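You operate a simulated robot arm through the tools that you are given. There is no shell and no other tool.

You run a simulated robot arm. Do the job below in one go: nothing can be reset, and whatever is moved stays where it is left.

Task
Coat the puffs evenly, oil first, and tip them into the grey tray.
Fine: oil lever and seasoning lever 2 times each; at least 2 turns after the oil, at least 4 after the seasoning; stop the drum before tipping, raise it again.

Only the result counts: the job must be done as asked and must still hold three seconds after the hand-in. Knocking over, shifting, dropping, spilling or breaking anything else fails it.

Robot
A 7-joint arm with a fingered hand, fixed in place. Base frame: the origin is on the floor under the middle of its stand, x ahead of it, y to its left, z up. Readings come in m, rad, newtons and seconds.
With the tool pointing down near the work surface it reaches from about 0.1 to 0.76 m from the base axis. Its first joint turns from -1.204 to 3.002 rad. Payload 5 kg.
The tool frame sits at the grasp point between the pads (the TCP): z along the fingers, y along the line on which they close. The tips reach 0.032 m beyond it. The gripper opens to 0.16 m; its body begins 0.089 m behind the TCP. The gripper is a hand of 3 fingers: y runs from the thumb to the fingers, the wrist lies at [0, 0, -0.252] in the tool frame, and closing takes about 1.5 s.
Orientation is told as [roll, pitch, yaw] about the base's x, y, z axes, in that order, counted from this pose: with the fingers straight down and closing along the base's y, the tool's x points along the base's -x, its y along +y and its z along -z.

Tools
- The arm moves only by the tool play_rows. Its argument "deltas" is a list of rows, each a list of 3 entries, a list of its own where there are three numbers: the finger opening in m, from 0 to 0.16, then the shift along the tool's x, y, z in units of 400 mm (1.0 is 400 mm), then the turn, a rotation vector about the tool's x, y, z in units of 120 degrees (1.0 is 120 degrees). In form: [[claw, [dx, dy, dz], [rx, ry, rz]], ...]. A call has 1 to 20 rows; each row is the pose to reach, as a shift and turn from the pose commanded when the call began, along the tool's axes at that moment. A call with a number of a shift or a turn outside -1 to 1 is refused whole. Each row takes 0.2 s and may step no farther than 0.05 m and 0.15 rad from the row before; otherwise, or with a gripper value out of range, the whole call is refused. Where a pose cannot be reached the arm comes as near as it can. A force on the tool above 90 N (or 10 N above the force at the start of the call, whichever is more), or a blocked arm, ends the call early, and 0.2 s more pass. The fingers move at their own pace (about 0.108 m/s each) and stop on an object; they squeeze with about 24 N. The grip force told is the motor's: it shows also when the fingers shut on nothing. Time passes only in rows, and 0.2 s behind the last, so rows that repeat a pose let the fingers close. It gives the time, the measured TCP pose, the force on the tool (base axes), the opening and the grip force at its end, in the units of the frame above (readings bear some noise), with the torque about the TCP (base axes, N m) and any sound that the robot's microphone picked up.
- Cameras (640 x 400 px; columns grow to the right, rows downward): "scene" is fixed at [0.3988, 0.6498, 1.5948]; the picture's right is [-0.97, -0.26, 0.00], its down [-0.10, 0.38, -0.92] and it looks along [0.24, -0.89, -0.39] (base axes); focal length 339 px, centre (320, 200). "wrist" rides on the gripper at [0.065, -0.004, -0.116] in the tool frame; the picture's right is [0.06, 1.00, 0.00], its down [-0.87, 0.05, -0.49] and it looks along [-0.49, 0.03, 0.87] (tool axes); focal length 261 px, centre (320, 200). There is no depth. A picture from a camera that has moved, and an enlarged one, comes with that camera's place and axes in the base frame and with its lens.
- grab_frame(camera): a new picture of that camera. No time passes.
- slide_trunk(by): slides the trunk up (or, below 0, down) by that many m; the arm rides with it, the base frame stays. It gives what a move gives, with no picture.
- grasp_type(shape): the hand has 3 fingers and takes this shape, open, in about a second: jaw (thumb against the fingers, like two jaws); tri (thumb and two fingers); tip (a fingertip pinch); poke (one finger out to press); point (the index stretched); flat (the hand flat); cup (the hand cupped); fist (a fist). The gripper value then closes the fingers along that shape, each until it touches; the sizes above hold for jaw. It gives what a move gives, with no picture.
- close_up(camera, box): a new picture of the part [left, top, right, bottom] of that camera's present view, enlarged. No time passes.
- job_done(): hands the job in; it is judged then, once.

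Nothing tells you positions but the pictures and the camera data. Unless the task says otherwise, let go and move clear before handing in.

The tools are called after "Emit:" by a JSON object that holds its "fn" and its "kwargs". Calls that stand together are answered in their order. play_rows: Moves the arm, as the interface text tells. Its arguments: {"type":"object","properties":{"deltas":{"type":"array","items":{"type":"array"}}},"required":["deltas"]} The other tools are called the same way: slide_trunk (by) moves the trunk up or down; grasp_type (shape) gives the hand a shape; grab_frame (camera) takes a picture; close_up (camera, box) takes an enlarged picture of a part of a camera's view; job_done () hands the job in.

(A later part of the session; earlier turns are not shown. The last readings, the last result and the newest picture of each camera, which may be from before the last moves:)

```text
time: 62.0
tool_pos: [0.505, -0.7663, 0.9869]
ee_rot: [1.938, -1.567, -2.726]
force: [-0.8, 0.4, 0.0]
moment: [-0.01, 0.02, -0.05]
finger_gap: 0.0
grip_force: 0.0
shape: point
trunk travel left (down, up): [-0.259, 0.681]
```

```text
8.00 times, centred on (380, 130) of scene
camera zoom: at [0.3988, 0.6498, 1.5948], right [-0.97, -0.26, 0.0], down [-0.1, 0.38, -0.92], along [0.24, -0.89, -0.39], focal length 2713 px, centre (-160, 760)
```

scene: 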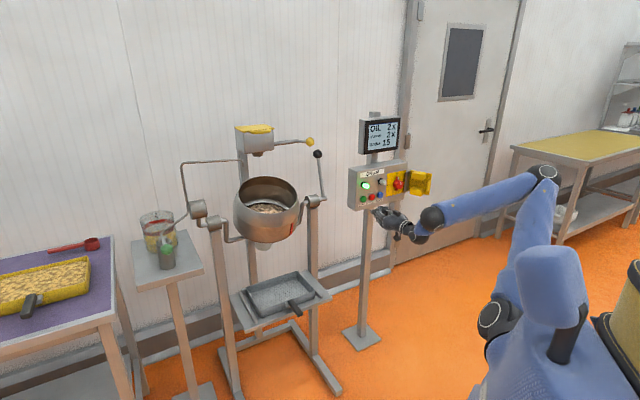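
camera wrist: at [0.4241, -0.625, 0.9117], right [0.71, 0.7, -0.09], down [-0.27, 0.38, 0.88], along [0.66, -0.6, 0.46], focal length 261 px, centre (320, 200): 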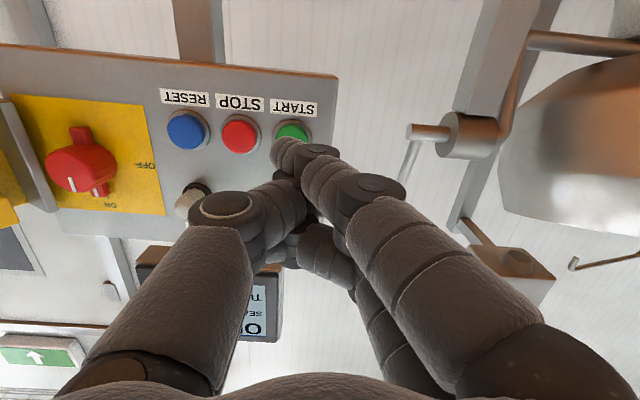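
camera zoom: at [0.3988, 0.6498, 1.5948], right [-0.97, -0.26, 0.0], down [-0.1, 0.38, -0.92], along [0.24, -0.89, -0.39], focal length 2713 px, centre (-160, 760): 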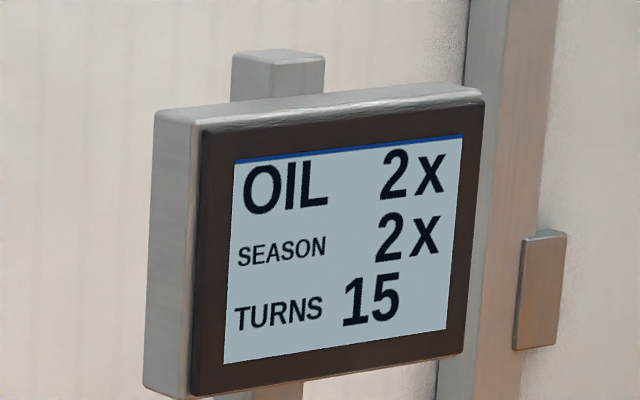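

The tip is lined up with STOP, and turns read 15. I'll creep closer without contact and let more turns pass.

Emit:
{"fn": "play_rows", "kwargs": {"deltas": [[0.16, [0, -0.005, 0.03], [0, 0, 0]], [0.16, [0, -0.005, 0.06], [0, 0, 0]], [0.16, [0, -0.005, 0.09], [0, 0, 0]], [0.16, [0, -0.005, 0.1], [0, 0, 0]], [0.16, [0, -0.005, 0.1], [0, 0, 0]], [0.16, [0, -0.005, 0.1], [0, 0, 0]], [0.16, [0, -0.005, 0.1], [0, 0, 0]], [0.16, [0, -0.005, 0.1], [0, 0, 0]], [0.16, [0, -0.005, 0.1], [0, 0, 0]], [0.16, [0, -0.005, 0.1], [0, 0, 0]], [0.16, [0, -0.005, 0.1], [0, 0, 0]], [0.16, [0, -0.005, 0.1], [0, 0, 0]], [0.16, [0, -0.005, 0.1], [0, 0, 0]], [0.16, [0, -0.005, 0.1], [0, 0, 0]], [0.16, [0, -0.005, 0.1], [0, 0, 0]]]}}

Emit:
{"fn": "close_up", "kwargs": {"camera": "wrist", "box": [150, 40, 350, 200]}}

Emit:
{"fn": "close_up", "kwargs": {"camera": "scene", "box": [345, 105, 415, 215]}}

```text
time: 65.2
tool_pos: [0.533, -0.7971, 0.9884]
ee_rot: [1.867, -1.567, -2.656]
force: [-0.7, -0.2, 0.1]
moment: [0.01, -0.01, -0.02]
finger_gap: 0.0
grip_force: 0.0
shape: point
trunk travel left (down, up): [-0.259, 0.681]
```

```text
2.50 times, centred on (250, 120) of wrist
camera zoom: at [0.4487, -0.7172, 0.9227], right [0.71, 0.7, -0.06], down [-0.31, 0.39, 0.87], along [0.63, -0.6, 0.49], focal length 652 px, centre (495, 400)
```

zoom: 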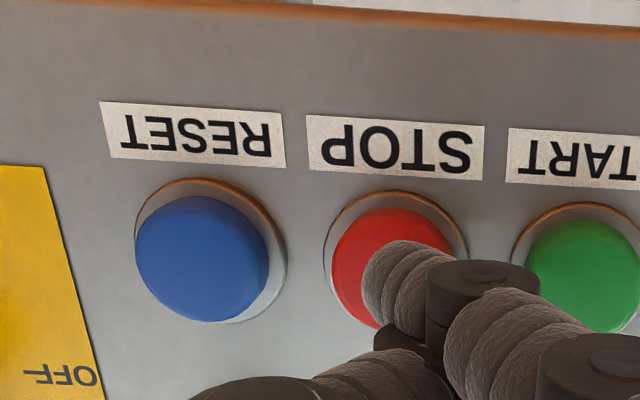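

```text
3.64 times, centred on (380, 160) of scene
camera zoom: at [0.3988, 0.6498, 1.5948], right [-0.97, -0.26, 0.0], down [-0.1, 0.38, -0.92], along [0.24, -0.89, -0.39], focal length 1233 px, centre (102, 346)
```

zoom: 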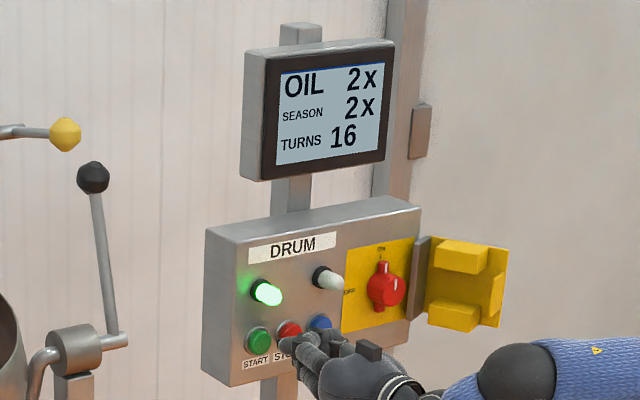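

Turn 16 now and well aligned. I'll hold a few seconds more for a safe margin.

Emit:
{"fn": "play_rows", "kwargs": {"deltas": [[0.16, [-0.004, 0, 0.0], [0, 0, 0]], [0.16, [-0.004, 0, 0.0], [0, 0, 0]], [0.16, [-0.004, 0, 0.0], [0, 0, 0]], [0.16, [-0.004, 0, 0.0], [0, 0, 0]], [0.16, [-0.004, 0, 0.0], [0, 0, 0]], [0.16, [-0.004, 0, 0.0], [0, 0, 0]], [0.16, [-0.004, 0, 0.0], [0, 0, 0]], [0.16, [-0.004, 0, 0.0], [0, 0, 0]], [0.16, [-0.004, 0, 0.0], [0, 0, 0]], [0.16, [-0.004, 0, 0.0], [0, 0, 0]], [0.16, [-0.004, 0, 0.0], [0, 0, 0]], [0.16, [-0.004, 0, 0.0], [0, 0, 0]], [0.16, [-0.004, 0, 0.0], [0, 0, 0]], [0.16, [-0.004, 0, 0.0], [0, 0, 0]], [0.16, [-0.004, 0, 0.0], [0, 0, 0]], [0.16, [-0.004, 0, 0.0], [0, 0, 0]], [0.16, [-0.004, 0, 0.0], [0, 0, 0]], [0.16, [-0.004, 0, 0.0], [0, 0, 0]]]}}

Emit:
{"fn": "close_up", "kwargs": {"camera": "scene", "box": [350, 105, 410, 155]}}

```text
time: 69.0
tool_pos: [0.5326, -0.7967, 0.9896]
ee_rot: [1.872, -1.566, -2.66]
force: [-1.2, -0.3, -0.5]
moment: [0.0, 0.01, 0.06]
finger_gap: 0.0001
grip_force: 0.0
shape: point
trunk travel left (down, up): [-0.259, 0.681]
```

```text
8.00 times, centred on (380, 130) of scene
camera zoom: at [0.3988, 0.6498, 1.5948], right [-0.97, -0.26, 0.0], down [-0.1, 0.38, -0.92], along [0.24, -0.89, -0.39], focal length 2713 px, centre (-160, 760)
```

zoom: 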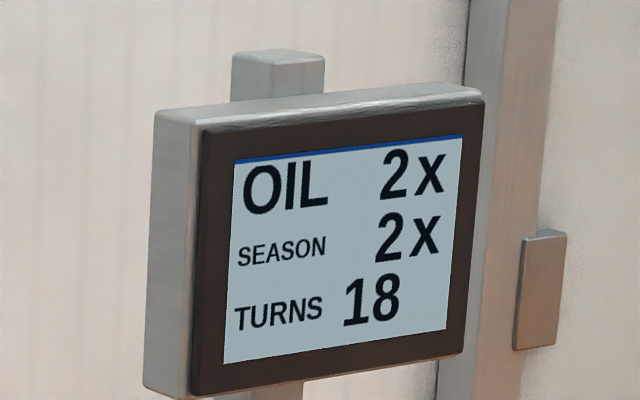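

Turn 18, more than 5 after the seasoning. Now I press STOP.

Emit:
{"fn": "play_rows", "kwargs": {"deltas": [[0.16, [0, 0, 0.025], [0, 0, 0]], [0.16, [0, 0, 0.04], [0, 0, 0]], [0.16, [0, 0, 0.05], [0, 0, 0]], [0.16, [0, 0, 0.06], [0, 0, 0]], [0.16, [0, 0, 0.07], [0, 0, 0]]]}}

Emit:
{"fn": "close_up", "kwargs": {"camera": "wrist", "box": [150, 40, 350, 200]}}

Emit:
{"fn": "close_up", "kwargs": {"camera": "scene", "box": [345, 105, 415, 215]}}

```text
time: 70.2
tool_pos: [0.5513, -0.8157, 0.9913]
ee_rot: [2.325, -1.569, -3.116]
force: [-16.8, 28.2, -3.6]
moment: [0.68, 0.28, -0.52]
finger_gap: 0.0001
grip_force: 0.1
shape: point
trunk travel left (down, up): [-0.259, 0.681]
heard: click
```

```text
2.50 times, centred on (250, 120) of wrist
camera zoom: at [0.4674, -0.7353, 0.9255], right [0.71, 0.7, -0.06], down [-0.31, 0.39, 0.87], along [0.63, -0.6, 0.49], focal length 652 px, centre (495, 400)
```

zoom: 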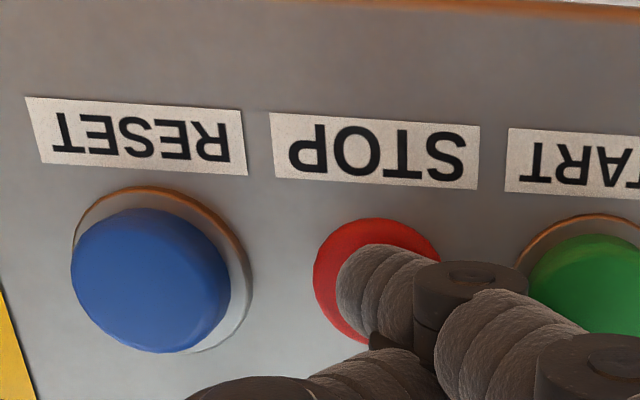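

```text
3.64 times, centred on (380, 160) of scene
camera zoom: at [0.3988, 0.6498, 1.5948], right [-0.97, -0.26, 0.0], down [-0.1, 0.38, -0.92], along [0.24, -0.89, -0.39], focal length 1233 px, centre (102, 346)
```

zoom: 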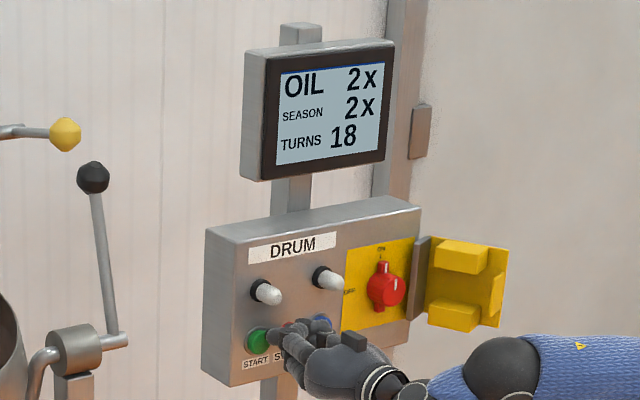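

STOP clicked, the green lamp is off and turns are frozen at 18. I'll back off, move in front of the black tilt lever, open the jaw and raise the trunk to knob height.

Emit:
{"fn": "play_rows", "kwargs": {"deltas": [[0.16, [0, 0, -0.1], [0, 0, 0]], [0.16, [0, 0, -0.2], [0, 0, 0]], [0.16, [0, 0, -0.29], [0, 0, 0]], [0.16, [0, 0.09, -0.29], [0, 0, 0]], [0.16, [0, 0.18, -0.29], [0, 0, 0]], [0.16, [0, 0.27, -0.29], [0, 0, 0]], [0.16, [0, 0.36, -0.29], [0, 0, 0]], [0.16, [0, 0.4525, -0.29], [0, 0, 0]]]}}

Emit:
{"fn": "slide_trunk", "kwargs": {"by": 0.2}}

Emit:
{"fn": "grasp_type", "kwargs": {"shape": "jaw"}}

Emit:
{"fn": "grab_frame", "kwargs": {"camera": "scene"}}

Emit:
{"fn": "grab_frame", "kwargs": {"camera": "wrist"}}

```text
time: 72.2
tool_pos: [0.5909, -0.6089, 1.0227]
ee_rot: [2.27, -1.513, -3.055]
force: [-1.7, -0.7, 0.0]
moment: [0.03, 0.06, 0.03]
finger_gap: 0.0
grip_force: 0.0
shape: point
out of reach, approached as far as the arm can: row 5
trunk travel left (down, up): [-0.259, 0.681]
stopped in row 8: the arm was blocked; the commanded pose is now the measured one
```

```text
time: 74.4
tool_pos: [0.5922, -0.6093, 1.2206]
ee_rot: [2.261, -1.515, -3.043]
force: [-0.3, 0.3, 0.1]
moment: [-0.01, 0.02, 0.02]
finger_gap: 0.0001
grip_force: 0.1
shape: point
trunk travel left (down, up): [-0.459, 0.481]
```

```text
time: 75.3
tool_pos: [0.5923, -0.6094, 1.2203]
ee_rot: [2.263, -1.516, -3.046]
force: [0.2, 0.5, -0.5]
moment: [0.04, -0.01, -0.02]
finger_gap: 0.1147
grip_force: 0.0
shape: jaw
trunk travel left (down, up): [-0.459, 0.481]
```

```text
taken
```

scene: 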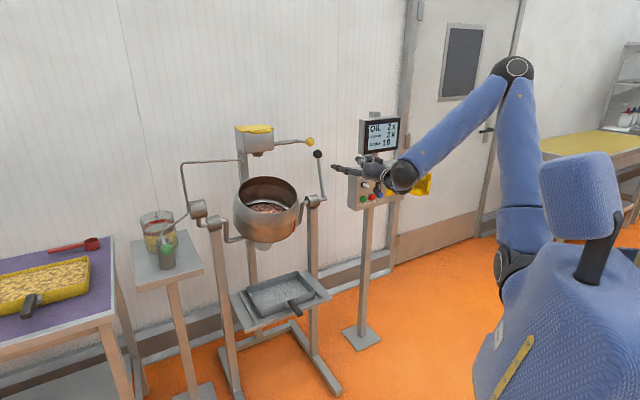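

```text
taken
camera wrist: at [0.5111, -0.5289, 1.1507], right [0.71, 0.71, -0.02], down [-0.36, 0.38, 0.85], along [0.61, -0.6, 0.52], focal length 261 px, centre (320, 200)
```

wrist: 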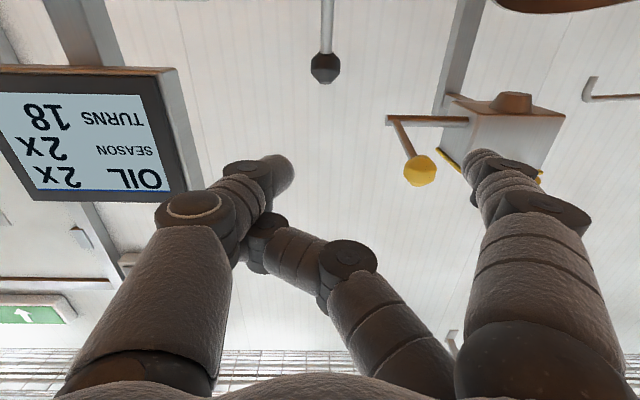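

The puffs now look coated. The black knob is dead ahead at (0.797,-0.806,1.182). I'll straighten the hand and advance toward it with the jaw half open.

Emit:
{"fn": "play_rows", "kwargs": {"deltas": [[0.1, [0.027, 0.002, 0.09], [0, 0.004, -0.005]], [0.1, [0.055, 0.005, 0.185], [0, 0.008, -0.01]], [0.1, [0.082, 0.008, 0.28], [0, 0.012, -0.015]], [0.1, [0.109, 0.01, 0.3715], [0, 0.017, -0.02]]]}}

Emit:
{"fn": "grab_frame", "kwargs": {"camera": "wrist"}}

Emit:
{"fn": "close_up", "kwargs": {"camera": "scene", "box": [260, 100, 400, 220]}}

```text
time: 76.3
tool_pos: [0.7029, -0.7108, 1.1802]
ee_rot: [1.317, -1.568, -2.097]
force: [0.2, -0.7, 0.7]
moment: [0.01, -0.02, -0.02]
finger_gap: 0.0292
grip_force: 0.0
shape: jaw
trunk travel left (down, up): [-0.459, 0.481]
```

```text
taken
camera wrist: at [0.6186, -0.6303, 1.1151], right [0.7, 0.71, -0.06], down [-0.31, 0.38, 0.87], along [0.64, -0.59, 0.49], focal length 261 px, centre (320, 200)
```

wrist: 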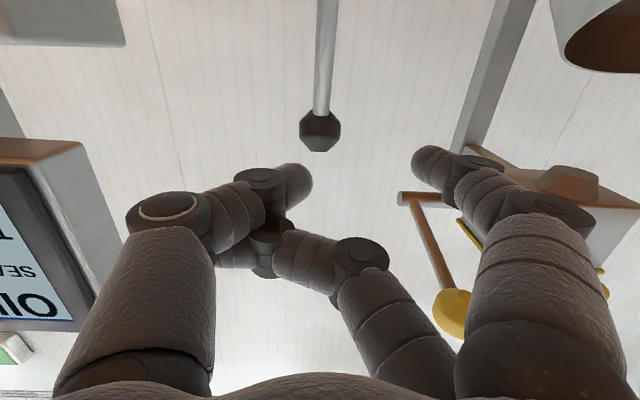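

```text
3.33 times, centred on (330, 160) of scene
camera zoom: at [0.3988, 0.6498, 1.5948], right [-0.97, -0.26, 0.0], down [-0.1, 0.38, -0.92], along [0.24, -0.89, -0.39], focal length 1131 px, centre (287, 333)
```

zoom: 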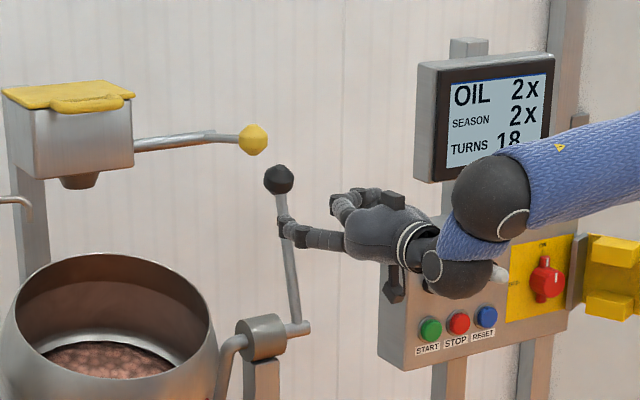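

One finger is still curled against the thumb after the point shape. I'll open the hand fully to free it.

Emit:
{"fn": "play_rows", "kwargs": {"deltas": [[0.16, [0, 0, 0], [0, 0, 0]], [0.16, [0, 0, 0], [0, 0, 0]], [0.16, [0, 0, 0], [0, 0, 0]], [0.16, [0, 0, 0], [0, 0, 0]], [0.16, [0, 0, 0], [0, 0, 0]], [0.16, [0, 0, 0], [0, 0, 0]]]}}

Emit:
{"fn": "grab_frame", "kwargs": {"camera": "wrist"}}

```text
time: 77.7
tool_pos: [0.7023, -0.7089, 1.181]
ee_rot: [1.536, -1.569, -2.319]
force: [-0.1, -0.5, -0.5]
moment: [0.01, 0.02, 0.01]
finger_gap: 0.1131
grip_force: 0.0
shape: jaw
trunk travel left (down, up): [-0.459, 0.481]
```

```text
taken
camera wrist: at [0.6177, -0.629, 1.116], right [0.7, 0.71, -0.06], down [-0.31, 0.38, 0.87], along [0.64, -0.59, 0.49], focal length 261 px, centre (320, 200)
```

wrist: 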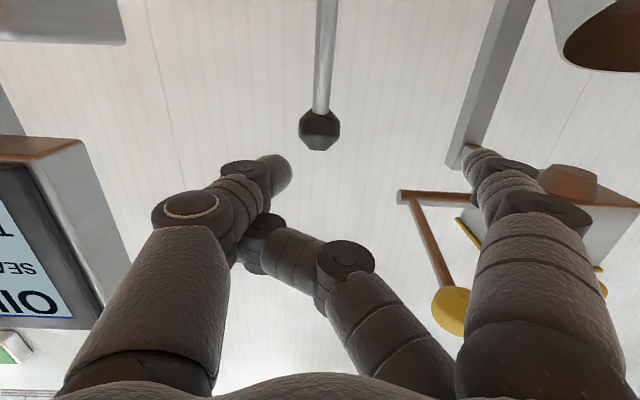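

A finger still hooks around the thumb. I'll cycle the hand through flat and back to jaw to free it.

Emit:
{"fn": "grasp_type", "kwargs": {"shape": "flat"}}

Emit:
{"fn": "grab_frame", "kwargs": {"camera": "wrist"}}

Emit:
{"fn": "grasp_type", "kwargs": {"shape": "jaw"}}

Emit:
{"fn": "grab_frame", "kwargs": {"camera": "wrist"}}

```text
time: 78.6
tool_pos: [0.7021, -0.7088, 1.1812]
ee_rot: [1.541, -1.569, -2.322]
force: [-0.1, 0.5, -0.4]
moment: [0.04, -0.01, -0.02]
finger_gap: 0.0
grip_force: 0.1
shape: flat
trunk travel left (down, up): [-0.459, 0.481]
```

```text
taken
camera wrist: at [0.6177, -0.629, 1.116], right [0.7, 0.71, -0.06], down [-0.31, 0.38, 0.87], along [0.64, -0.59, 0.49], focal length 261 px, centre (320, 200)
```

wrist: 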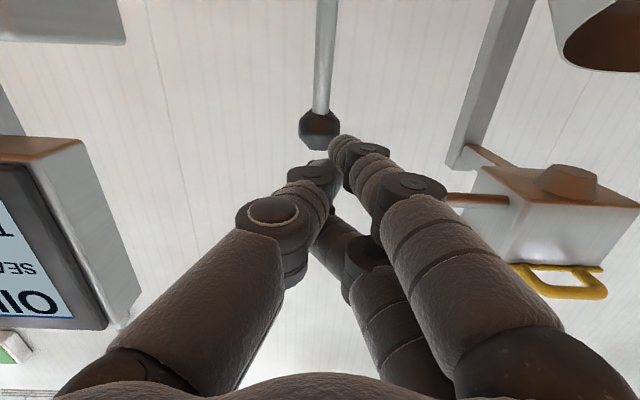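

```text
time: 79.5
tool_pos: [0.7019, -0.7083, 1.1815]
ee_rot: [1.534, -1.569, -2.317]
force: [-0.4, -0.1, 0.3]
moment: [0.0, 0.01, 0.0]
finger_gap: 0.0277
grip_force: 0.0
shape: jaw
trunk travel left (down, up): [-0.459, 0.481]
```

```text
taken
camera wrist: at [0.6177, -0.629, 1.116], right [0.7, 0.71, -0.06], down [-0.31, 0.38, 0.87], along [0.64, -0.59, 0.49], focal length 261 px, centre (320, 200)
```

wrist: 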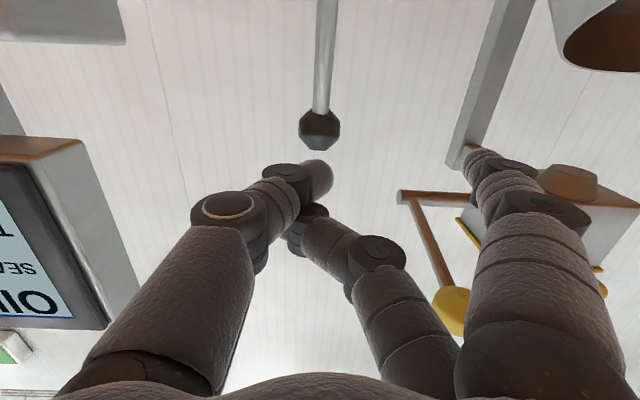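

The middle finger still crosses the thumb. I'll try going through fist and then open.

Emit:
{"fn": "grasp_type", "kwargs": {"shape": "fist"}}

Emit:
{"fn": "grab_frame", "kwargs": {"camera": "wrist"}}

Emit:
{"fn": "grasp_type", "kwargs": {"shape": "cup"}}

Emit:
{"fn": "grab_frame", "kwargs": {"camera": "wrist"}}

```text
time: 80.4
tool_pos: [0.7018, -0.7093, 1.1804]
ee_rot: [1.54, -1.569, -2.323]
force: [-0.4, 0.6, 0.0]
moment: [0.02, 0.0, 0.01]
finger_gap: 0.0
grip_force: 0.0
shape: fist
trunk travel left (down, up): [-0.459, 0.481]
```

```text
taken
camera wrist: at [0.6177, -0.629, 1.116], right [0.7, 0.71, -0.06], down [-0.31, 0.38, 0.87], along [0.64, -0.59, 0.49], focal length 261 px, centre (320, 200)
```

wrist: 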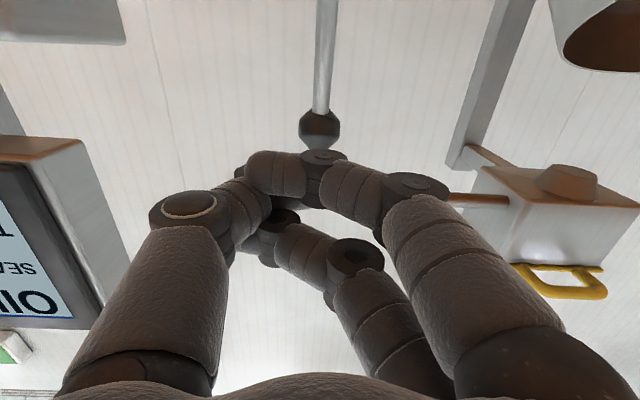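

```text
time: 81.3
tool_pos: [0.702, -0.7096, 1.1808]
ee_rot: [1.532, -1.569, -2.317]
force: [0.0, -0.8, -0.4]
moment: [0.03, -0.01, 0.03]
finger_gap: 0.0338
grip_force: 0.0
shape: cup
trunk travel left (down, up): [-0.459, 0.481]
```

```text
taken
camera wrist: at [0.6177, -0.629, 1.116], right [0.7, 0.71, -0.06], down [-0.31, 0.38, 0.87], along [0.64, -0.59, 0.49], focal length 261 px, centre (320, 200)
```

wrist: 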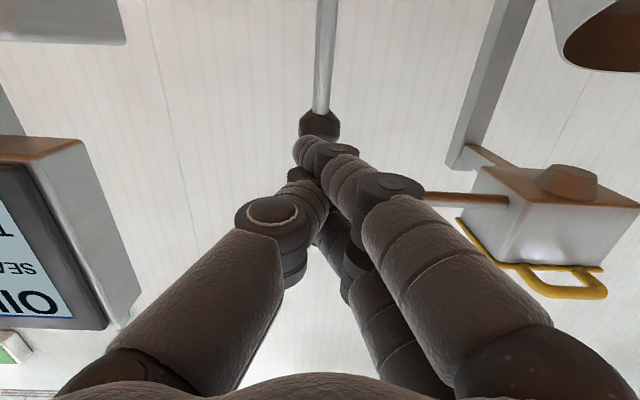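

I'll try jaw again, fully open, and check whether the fingers separate.

Emit:
{"fn": "grasp_type", "kwargs": {"shape": "jaw"}}

Emit:
{"fn": "play_rows", "kwargs": {"deltas": [[0.16, [0, 0, 0], [0, 0, 0]], [0.16, [0, 0, 0], [0, 0, 0]], [0.16, [0, 0, 0], [0, 0, 0]]]}}

Emit:
{"fn": "grab_frame", "kwargs": {"camera": "wrist"}}

Emit:
{"fn": "close_up", "kwargs": {"camera": "scene", "box": [300, 130, 400, 200]}}

```text
time: 82.2
tool_pos: [0.7017, -0.7092, 1.1812]
ee_rot: [1.542, -1.569, -2.325]
force: [-0.4, -0.8, 0.1]
moment: [0.05, -0.03, 0.01]
finger_gap: 0.1598
grip_force: 0.1
shape: jaw
trunk travel left (down, up): [-0.459, 0.481]
```

```text
time: 83.0
tool_pos: [0.7029, -0.7098, 1.1811]
ee_rot: [1.544, -1.568, -2.328]
force: [-0.2, 0.7, 0.0]
moment: [0.01, 0.01, 0.02]
finger_gap: 0.1598
grip_force: 0.1
shape: jaw
trunk travel left (down, up): [-0.459, 0.481]
```

```text
taken
camera wrist: at [0.6177, -0.629, 1.116], right [0.7, 0.71, -0.06], down [-0.31, 0.38, 0.87], along [0.64, -0.59, 0.49], focal length 261 px, centre (320, 200)
```

wrist: 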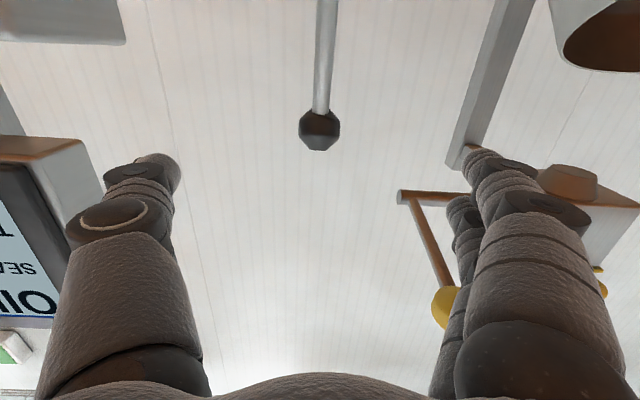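

```text
5.71 times, centred on (350, 165) of scene
camera zoom: at [0.3988, 0.6498, 1.5948], right [-0.97, -0.26, 0.0], down [-0.1, 0.38, -0.92], along [0.24, -0.89, -0.39], focal length 1938 px, centre (149, 400)
```

zoom: 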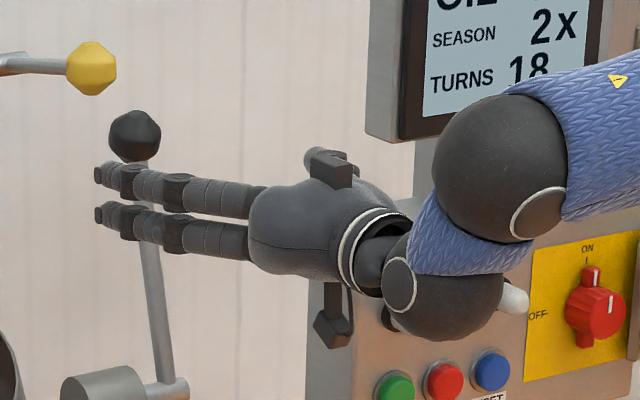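

The jaw is clean and open now. I'll narrow it to 0.1 and advance toward the black knob, watching for the reach limit.

Emit:
{"fn": "play_rows", "kwargs": {"deltas": [[0.1, [0, 0, 0], [0, 0, 0]], [0.1, [0, 0, 0], [0, 0, 0]], [0.1, [0, 0, 0.075], [0, 0, 0]], [0.1, [0, 0, 0.15], [0, 0, 0]], [0.1, [0, 0, 0.225], [0, 0, 0]]]}}

Emit:
{"fn": "grab_frame", "kwargs": {"camera": "wrist"}}

Emit:
{"fn": "close_up", "kwargs": {"camera": "scene", "box": [260, 120, 380, 210]}}

```text
time: 84.2
tool_pos: [0.767, -0.775, 1.1824]
ee_rot: [0.756, -1.571, -1.539]
force: [0.4, 0.2, -0.4]
moment: [0.02, -0.01, 0.01]
finger_gap: 0.1004
grip_force: 0.1
shape: jaw
trunk travel left (down, up): [-0.459, 0.481]
```

```text
taken
camera wrist: at [0.6828, -0.6953, 1.1167], right [0.7, 0.71, -0.06], down [-0.31, 0.38, 0.87], along [0.64, -0.59, 0.49], focal length 261 px, centre (320, 200)
```

wrist: 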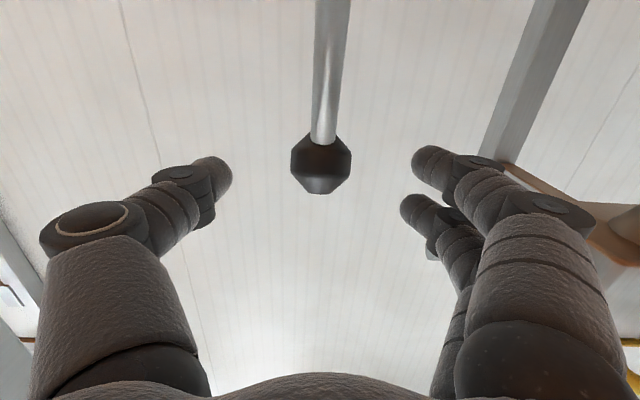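

```text
4.44 times, centred on (320, 165) of scene
camera zoom: at [0.3988, 0.6498, 1.5948], right [-0.97, -0.26, 0.0], down [-0.1, 0.38, -0.92], along [0.24, -0.89, -0.39], focal length 1508 px, centre (320, 356)
```

zoom: 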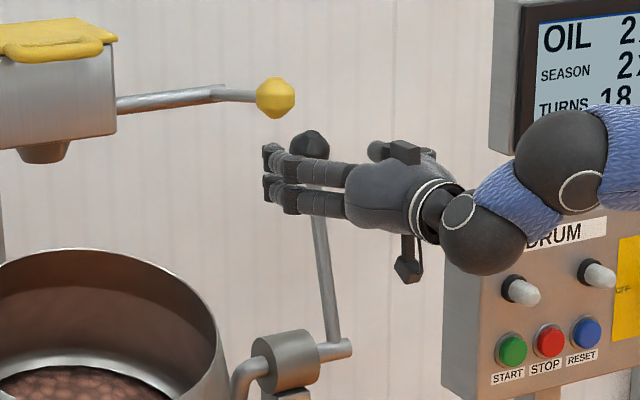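

No reach limit so far; the knob is about 4 cm ahead, between the thumb and fingers. I'll continue forward.

Emit:
{"fn": "play_rows", "kwargs": {"deltas": [[0.1, [0, 0, 0.035], [0, 0, 0]], [0.1, [0, 0, 0.07], [0, 0, 0]], [0.1, [0, 0, 0.105], [0, 0, 0]]]}}

Emit:
{"fn": "grab_frame", "kwargs": {"camera": "wrist"}}

Emit:
{"fn": "close_up", "kwargs": {"camera": "scene", "box": [260, 120, 380, 210]}}

```text
time: 85.0
tool_pos: [0.797, -0.8042, 1.1815]
ee_rot: [0.803, -1.569, -1.589]
force: [-0.4, 0.5, -0.7]
moment: [0.0, 0.01, 0.01]
finger_gap: 0.1005
grip_force: 0.0
shape: jaw
trunk travel left (down, up): [-0.459, 0.481]
```

```text
taken
camera wrist: at [0.7127, -0.7242, 1.1166], right [0.7, 0.71, -0.06], down [-0.31, 0.38, 0.87], along [0.64, -0.59, 0.49], focal length 261 px, centre (320, 200)
```

wrist: 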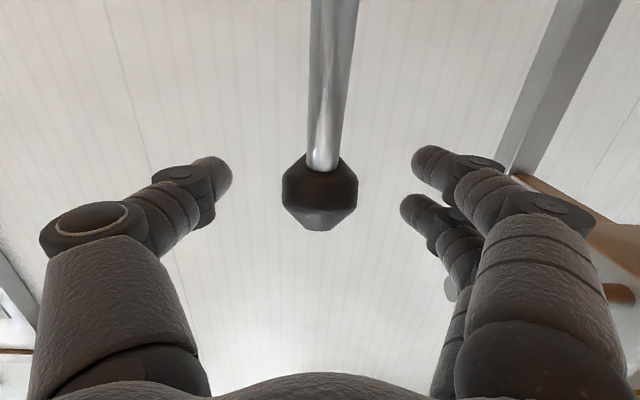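

```text
4.44 times, centred on (320, 165) of scene
camera zoom: at [0.3988, 0.6498, 1.5948], right [-0.97, -0.26, 0.0], down [-0.1, 0.38, -0.92], along [0.24, -0.89, -0.39], focal length 1508 px, centre (320, 356)
```

zoom: 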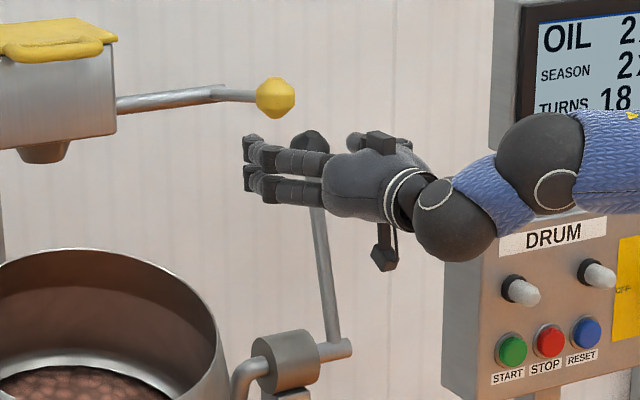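

The knob sits right at the grasp point between the thumb and fingers. I'll close on it.

Emit:
{"fn": "play_rows", "kwargs": {"deltas": [[0.02, [0, 0, 0.005], [0, 0, 0]], [0.02, [0, 0, 0.008], [0, 0, 0]], [0.02, [0, 0, 0.008], [0, 0, 0]], [0.02, [0, 0, 0.008], [0, 0, 0]], [0.02, [0, 0, 0.008], [0, 0, 0]], [0.02, [0, 0, 0.008], [0, 0, 0]]]}}

Emit:
{"fn": "grab_frame", "kwargs": {"camera": "wrist"}}

Emit:
{"fn": "close_up", "kwargs": {"camera": "scene", "box": [260, 120, 380, 210]}}

```text
time: 86.4
tool_pos: [0.7987, -0.8055, 1.1824]
ee_rot: [1.382, -1.571, -2.167]
force: [-1.8, -3.1, -0.6]
moment: [0.0, -0.01, -0.07]
finger_gap: 0.0269
grip_force: 24.0
shape: jaw
trunk travel left (down, up): [-0.459, 0.481]
```

```text
taken
camera wrist: at [0.714, -0.7265, 1.117], right [0.7, 0.71, -0.06], down [-0.31, 0.38, 0.87], along [0.64, -0.59, 0.49], focal length 261 px, centre (320, 200)
```

wrist: 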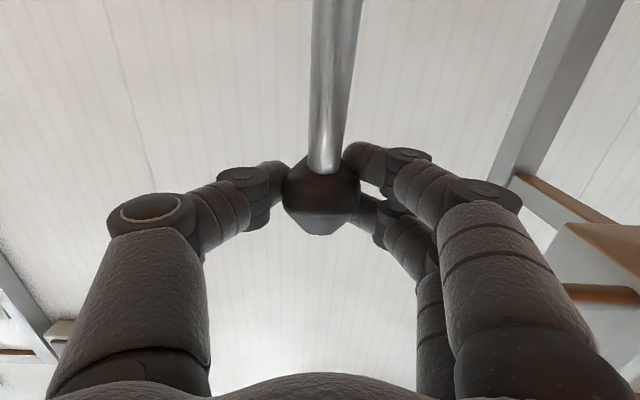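

```text
4.44 times, centred on (320, 165) of scene
camera zoom: at [0.3988, 0.6498, 1.5948], right [-0.97, -0.26, 0.0], down [-0.1, 0.38, -0.92], along [0.24, -0.89, -0.39], focal length 1508 px, centre (320, 356)
```

zoom: 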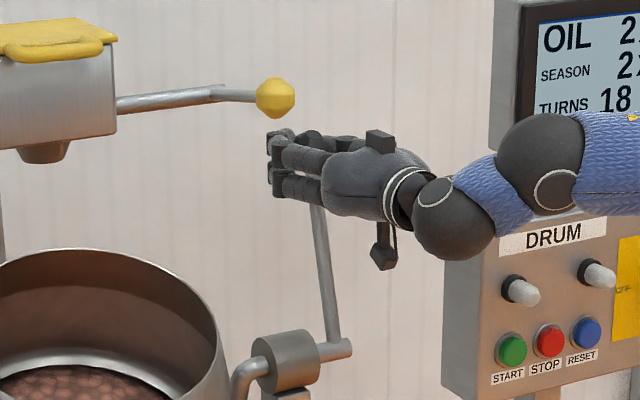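

The knob is gripped firmly (24 N). I'll start swinging the lever along its arc about a pivot near n=-1.085, z=0.98, beginning with a short first part to check the force.

Emit:
{"fn": "play_rows", "kwargs": {"deltas": [[0.02, [-0.011, 0, -0.0624], [0, 0, 0]], [0.02, [-0.0143, 0, -0.1212], [0, 0, 0]], [0.02, [-0.0104, 0, -0.1845], [0, 0, 0]]]}}

Emit:
{"fn": "close_up", "kwargs": {"camera": "scene", "box": [200, 100, 380, 240]}}

Emit:
{"fn": "grab_frame", "kwargs": {"camera": "wrist"}}

```text
time: 87.2
tool_pos: [0.7444, -0.7526, 1.19]
ee_rot: [2.448, -1.567, 3.051]
force: [-4.8, -2.8, 14.7]
moment: [-0.22, -0.21, -0.1]
finger_gap: 0.0259
grip_force: 24.1
shape: jaw
trunk travel left (down, up): [-0.459, 0.481]
```

```text
2.86 times, centred on (290, 170) of scene
camera zoom: at [0.3988, 0.6498, 1.5948], right [-0.97, -0.26, 0.0], down [-0.1, 0.38, -0.92], along [0.24, -0.89, -0.39], focal length 969 px, centre (406, 286)
```

zoom: 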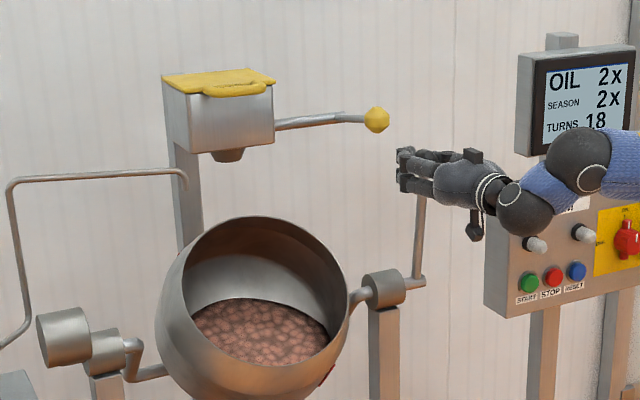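

```text
taken
camera wrist: at [0.6603, -0.6731, 1.1235], right [0.7, 0.71, -0.06], down [-0.31, 0.39, 0.87], along [0.64, -0.59, 0.49], focal length 261 px, centre (320, 200)
```

wrist: 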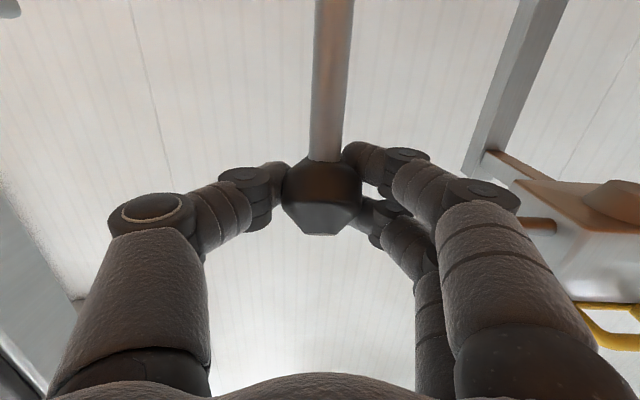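

The drum is tilting and the force shows my arc is about 4 mm low, so the pivot is slightly further forward than I assumed. I'll continue with the corrected arc.

Emit:
{"fn": "play_rows", "kwargs": {"deltas": [[0.02, [-0.0028, 0, -0.0676], [0, 0, 0]], [0.02, [0.0133, 0, -0.13], [0, 0, 0]], [0.02, [0.0369, 0, -0.1899], [0, 0, 0]]]}}

Emit:
{"fn": "close_up", "kwargs": {"camera": "scene", "box": [200, 100, 380, 240]}}

Emit:
{"fn": "grab_frame", "kwargs": {"camera": "wrist"}}

```text
time: 88.0
tool_pos: [0.6917, -0.7025, 1.1689]
ee_rot: [0.828, -1.568, -1.611]
force: [-1.0, -5.7, -0.8]
moment: [-0.01, -0.02, -0.01]
finger_gap: 0.0185
grip_force: 24.0
shape: jaw
trunk travel left (down, up): [-0.459, 0.481]
```

```text
2.86 times, centred on (290, 170) of scene
camera zoom: at [0.3988, 0.6498, 1.5948], right [-0.97, -0.26, 0.0], down [-0.1, 0.38, -0.92], along [0.24, -0.89, -0.39], focal length 969 px, centre (406, 286)
```

zoom: 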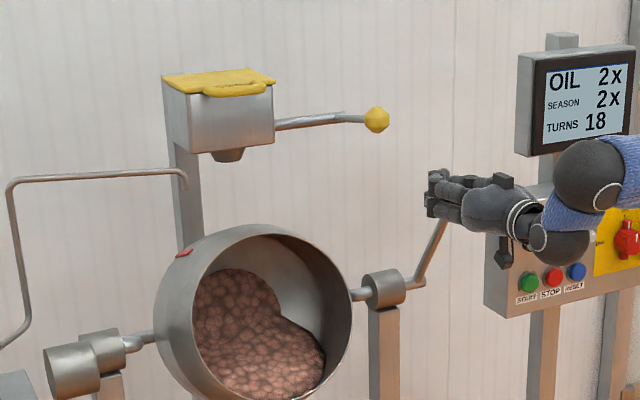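

```text
taken
camera wrist: at [0.6077, -0.6223, 1.1053], right [0.7, 0.71, -0.06], down [-0.31, 0.38, 0.87], along [0.64, -0.59, 0.49], focal length 261 px, centre (320, 200)
```

wrist: 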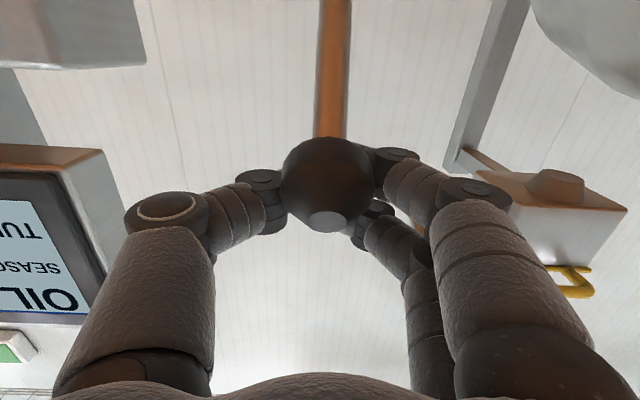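

The drum is tipping under its own weight and the knob slid about 1.5 cm toward the palm but is still caged by the fingers. The lip is right above the tray, so I'll continue along the arc and pour.

Emit:
{"fn": "play_rows", "kwargs": {"deltas": [[0.02, [0.0415, 0, -0.0468], [0, 0, 0]], [0.02, [0.0851, 0, -0.0928], [0, 0, 0]], [0.02, [0.134, 0, -0.1331], [0, 0, 0]]]}}

Emit:
{"fn": "close_up", "kwargs": {"camera": "scene", "box": [200, 130, 380, 330]}}

Emit:
{"fn": "grab_frame", "kwargs": {"camera": "wrist"}}

```text
time: 88.8
tool_pos: [0.6546, -0.6612, 1.1197]
ee_rot: [-1.855, -1.566, 1.07]
force: [0.4, 0.7, 0.7]
moment: [0.05, 0.05, -0.07]
finger_gap: 0.0154
grip_force: 23.9
shape: jaw
trunk travel left (down, up): [-0.459, 0.481]
```

```text
2.00 times, centred on (290, 230) of scene
camera zoom: at [0.3988, 0.6498, 1.5948], right [-0.97, -0.26, 0.0], down [-0.1, 0.38, -0.92], along [0.24, -0.89, -0.39], focal length 678 px, centre (380, 140)
```

zoom: 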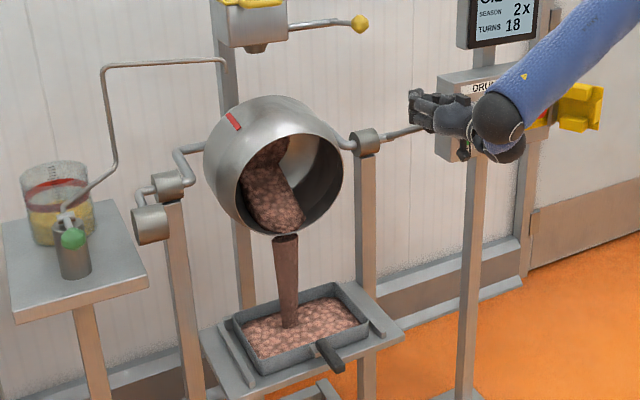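

```text
taken
camera wrist: at [0.5695, -0.5814, 1.0545], right [0.7, 0.71, -0.07], down [-0.31, 0.39, 0.87], along [0.64, -0.59, 0.49], focal length 261 px, centre (320, 200)
```

wrist: 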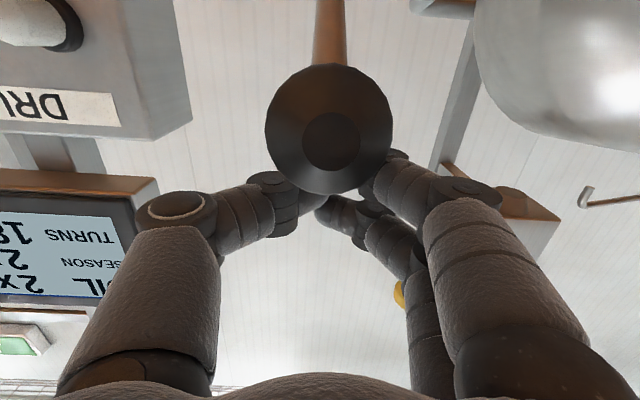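

The puffs are pouring into the tray. The lever has run ahead and the knob slipped below my fingers, so I'll hold still a moment to see where it settles.

Emit:
{"fn": "play_rows", "kwargs": {"deltas": [[0.02, [0, 0, 0], [0, 0, 0]], [0.02, [0, 0, 0], [0, 0, 0]], [0.02, [0, 0, 0], [0, 0, 0]]]}}

Emit:
{"fn": "close_up", "kwargs": {"camera": "scene", "box": [200, 130, 380, 330]}}

Emit:
{"fn": "grab_frame", "kwargs": {"camera": "wrist"}}

```text
time: 89.6
tool_pos: [0.6543, -0.6631, 1.1183]
ee_rot: [1.643, -1.572, -2.426]
force: [-0.2, 0.1, 1.0]
moment: [-0.03, -0.01, 0.01]
finger_gap: 0.0155
grip_force: 24.3
shape: jaw
trunk travel left (down, up): [-0.459, 0.481]
```

```text
2.00 times, centred on (290, 230) of scene
camera zoom: at [0.3988, 0.6498, 1.5948], right [-0.97, -0.26, 0.0], down [-0.1, 0.38, -0.92], along [0.24, -0.89, -0.39], focal length 678 px, centre (380, 140)
```

zoom: 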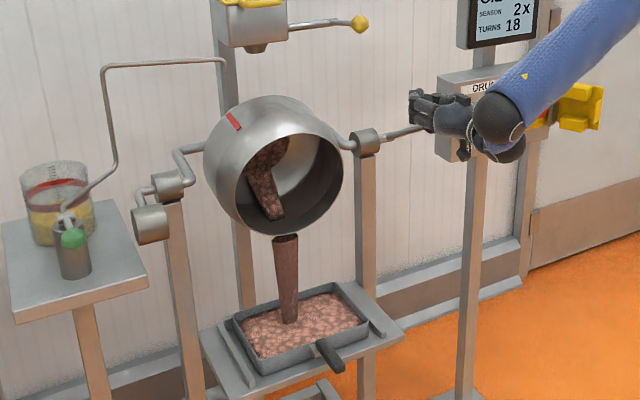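

```text
taken
camera wrist: at [0.5698, -0.583, 1.0538], right [0.7, 0.71, -0.06], down [-0.31, 0.38, 0.87], along [0.64, -0.59, 0.49], focal length 261 px, centre (320, 200)
```

wrist: 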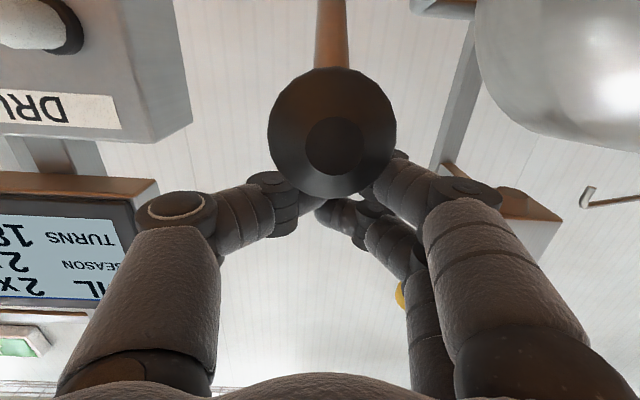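

The lever holds steady at this angle and the puffs keep flowing. I'll wait two more seconds.

Emit:
{"fn": "play_rows", "kwargs": {"deltas": [[0.02, [0, 0, 0], [0, 0, 0]], [0.02, [0, 0, 0], [0, 0, 0]], [0.02, [0, 0, 0], [0, 0, 0]], [0.02, [0, 0, 0], [0, 0, 0]], [0.02, [0, 0, 0], [0, 0, 0]], [0.02, [0, 0, 0], [0, 0, 0]], [0.02, [0, 0, 0], [0, 0, 0]], [0.02, [0, 0, 0], [0, 0, 0]], [0.02, [0, 0, 0], [0, 0, 0]], [0.02, [0, 0, 0], [0, 0, 0]]]}}

Emit:
{"fn": "close_up", "kwargs": {"camera": "scene", "box": [200, 130, 380, 330]}}

```text
time: 91.8
tool_pos: [0.6537, -0.6627, 1.1195]
ee_rot: [1.436, -1.569, -2.217]
force: [0.1, 0.7, -0.1]
moment: [0.0, 0.02, -0.02]
finger_gap: 0.0156
grip_force: 23.9
shape: jaw
trunk travel left (down, up): [-0.459, 0.481]
```

```text
2.00 times, centred on (290, 230) of scene
camera zoom: at [0.3988, 0.6498, 1.5948], right [-0.97, -0.26, 0.0], down [-0.1, 0.38, -0.92], along [0.24, -0.89, -0.39], focal length 678 px, centre (380, 140)
```

zoom: 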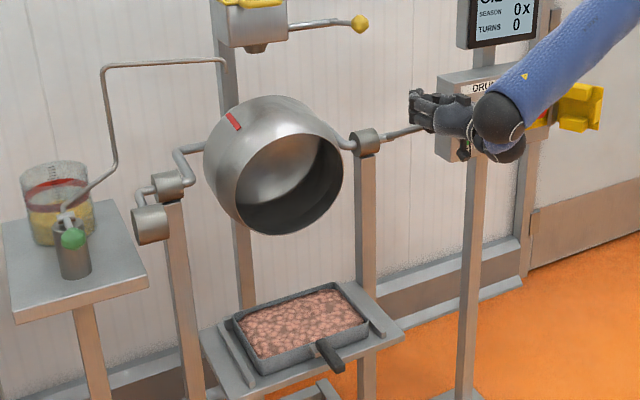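

All the puffs are in the grey tray, the drum is empty and the display has reset. Now I'll raise the drum: first open the fingers and see whether the lever stays put.

Emit:
{"fn": "play_rows", "kwargs": {"deltas": [[0.06, [0, 0, 0], [0, 0, 0]], [0.1, [0, 0, 0], [0, 0, 0]], [0.1, [0, 0, 0], [0, 0, 0]], [0.1, [0, 0, 0], [0, 0, 0]]]}}

Emit:
{"fn": "grab_frame", "kwargs": {"camera": "wrist"}}

Emit:
{"fn": "close_up", "kwargs": {"camera": "scene", "box": [280, 140, 400, 240]}}

Emit:
{"fn": "close_up", "kwargs": {"camera": "scene", "box": [220, 250, 360, 350]}}

```text
time: 92.8
tool_pos: [0.6558, -0.6625, 1.1186]
ee_rot: [1.439, -1.569, -2.222]
force: [-0.5, 0.3, 0.7]
moment: [-0.01, -0.01, 0.02]
finger_gap: 0.0996
grip_force: 0.0
shape: jaw
trunk travel left (down, up): [-0.459, 0.481]
```

```text
taken
camera wrist: at [0.5697, -0.5834, 1.0536], right [0.7, 0.71, -0.06], down [-0.31, 0.38, 0.87], along [0.64, -0.59, 0.49], focal length 261 px, centre (320, 200)
```

wrist: 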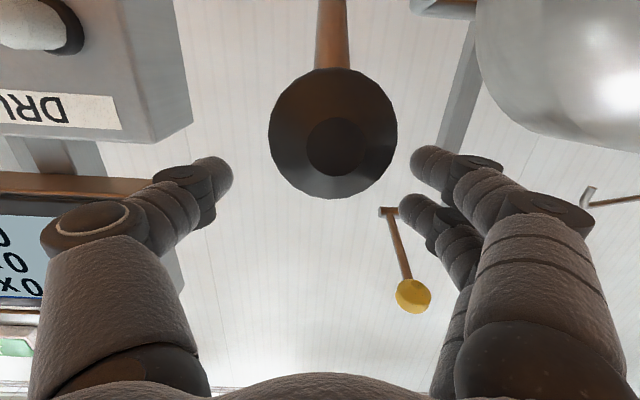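

```text
4.00 times, centred on (340, 190) of scene
camera zoom: at [0.3988, 0.6498, 1.5948], right [-0.97, -0.26, 0.0], down [-0.1, 0.38, -0.92], along [0.24, -0.89, -0.39], focal length 1357 px, centre (240, 240)
```

zoom: 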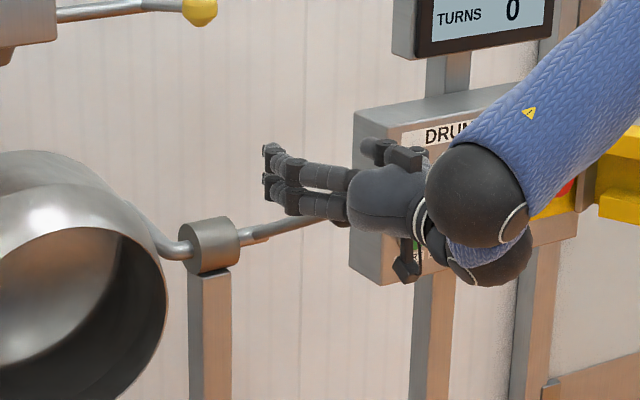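

```text
4.00 times, centred on (290, 300) of scene
camera zoom: at [0.3988, 0.6498, 1.5948], right [-0.97, -0.26, 0.0], down [-0.1, 0.38, -0.92], along [0.24, -0.89, -0.39], focal length 1357 px, centre (440, -200)
```

zoom: 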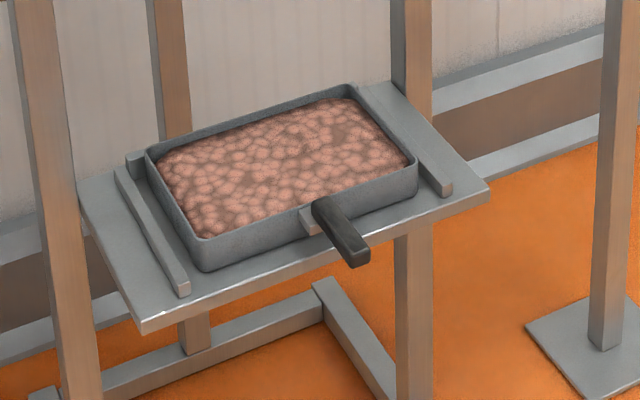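

The tray is full and in place, and the lever stays at about 62° forward with the knob just below my open fingers. I'll recentre the hand on the knob and grip it again.

Emit:
{"fn": "play_rows", "kwargs": {"deltas": [[0.1, [0.035, 0.003, -0.026], [0, 0, 0]], [0.1, [0.07, 0.003, -0.052], [0, 0, 0]], [0.1, [0.105, 0.003, -0.0785], [0, 0, 0]]]}}

Emit:
{"fn": "grab_frame", "kwargs": {"camera": "wrist"}}

Emit:
{"fn": "close_up", "kwargs": {"camera": "scene", "box": [280, 140, 400, 240]}}

```text
time: 93.6
tool_pos: [0.6394, -0.6559, 1.0875]
ee_rot: [0.069, -1.563, -0.843]
force: [0.8, 1.0, 0.4]
moment: [0.0, 0.02, -0.02]
finger_gap: 0.0993
grip_force: 0.0
shape: jaw
out of reach, approached as far as the arm can: row 2, 3
trunk travel left (down, up): [-0.459, 0.481]
```

```text
taken
camera wrist: at [0.5537, -0.5764, 1.0236], right [0.7, 0.71, -0.06], down [-0.31, 0.38, 0.87], along [0.65, -0.59, 0.48], focal length 261 px, centre (320, 200)
```

wrist: 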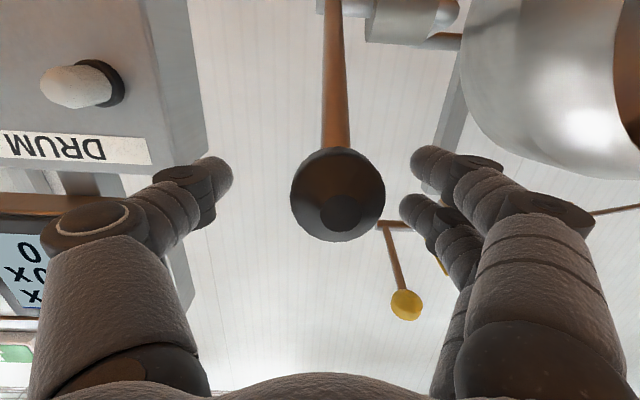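

```text
4.00 times, centred on (340, 190) of scene
camera zoom: at [0.3988, 0.6498, 1.5948], right [-0.97, -0.26, 0.0], down [-0.1, 0.38, -0.92], along [0.24, -0.89, -0.39], focal length 1357 px, centre (240, 240)
```

zoom: 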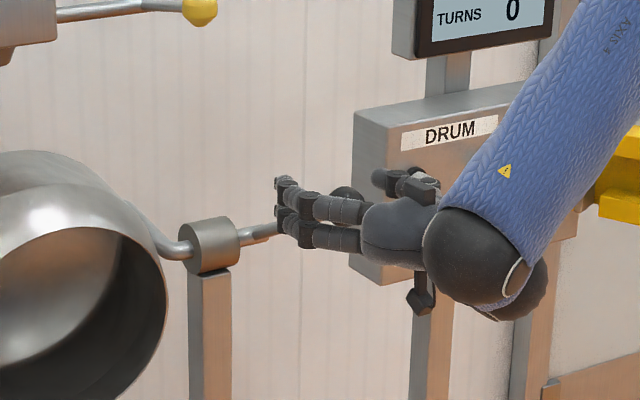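

I'm at an inner reach limit about 1 cm short of centring on the knob. I'll lift the hand clear, drop the trunk by the same amount, and come back with better geometry.

Emit:
{"fn": "play_rows", "kwargs": {"deltas": [[0.1, [-0.1, 0.01, 0], [0, 0, 0]], [0.1, [-0.2, 0.015, 0], [0, 0, 0]], [0.1, [-0.3, 0.0175, 0], [0, 0, 0]]]}}

Emit:
{"fn": "slide_trunk", "kwargs": {"by": -0.12}}

Emit:
{"fn": "grab_frame", "kwargs": {"camera": "wrist"}}

```text
time: 94.4
tool_pos: [0.6449, -0.6559, 1.2077]
ee_rot: [1.493, -1.569, -2.274]
force: [-1.4, -1.1, 0.3]
moment: [0.03, 0.02, 0.02]
finger_gap: 0.0994
grip_force: 0.1
shape: jaw
trunk travel left (down, up): [-0.459, 0.481]
```

```text
time: 95.9
tool_pos: [0.6449, -0.6558, 1.0879]
ee_rot: [1.696, -1.567, -2.48]
force: [0.0, -0.5, 0.1]
moment: [0.0, 0.03, -0.01]
finger_gap: 0.0998
grip_force: 0.0
shape: jaw
trunk travel left (down, up): [-0.339, 0.601]
```

```text
taken
camera wrist: at [0.5607, -0.5748, 1.0214], right [0.7, 0.71, -0.06], down [-0.31, 0.38, 0.87], along [0.64, -0.59, 0.49], focal length 261 px, centre (320, 200)
```

wrist: 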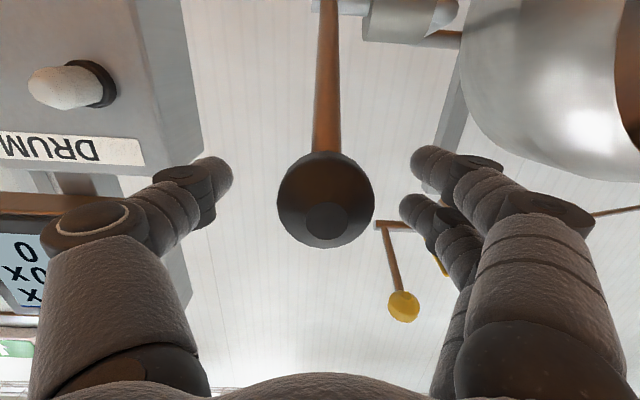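

The knob is nearly centred. I'll make the last small shift and close on it.

Emit:
{"fn": "play_rows", "kwargs": {"deltas": [[0.1, [0.011, 0.003, -0.02], [0, 0, 0]], [0.1, [0.0225, 0.005, -0.041], [0, 0, 0]]]}}

Emit:
{"fn": "grab_frame", "kwargs": {"camera": "wrist"}}

```text
time: 96.5
tool_pos: [0.6345, -0.6419, 1.0775]
ee_rot: [1.044, -1.571, -1.826]
force: [0.1, 0.4, 0.4]
moment: [-0.01, -0.01, -0.03]
finger_gap: 0.0997
grip_force: 0.1
shape: jaw
trunk travel left (down, up): [-0.339, 0.601]
```

```text
taken
camera wrist: at [0.5505, -0.5616, 1.0118], right [0.7, 0.71, -0.06], down [-0.31, 0.38, 0.87], along [0.64, -0.59, 0.49], focal length 261 px, centre (320, 200)
```

wrist: 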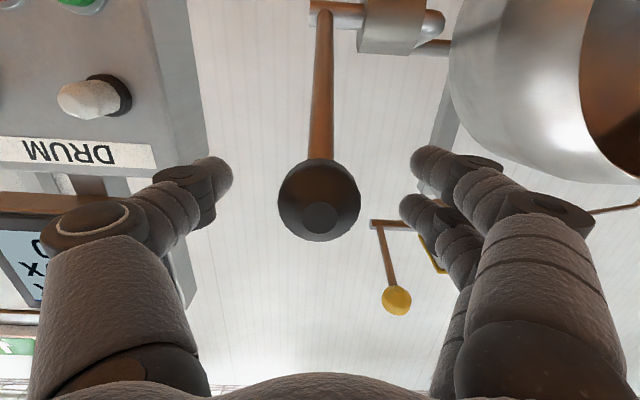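

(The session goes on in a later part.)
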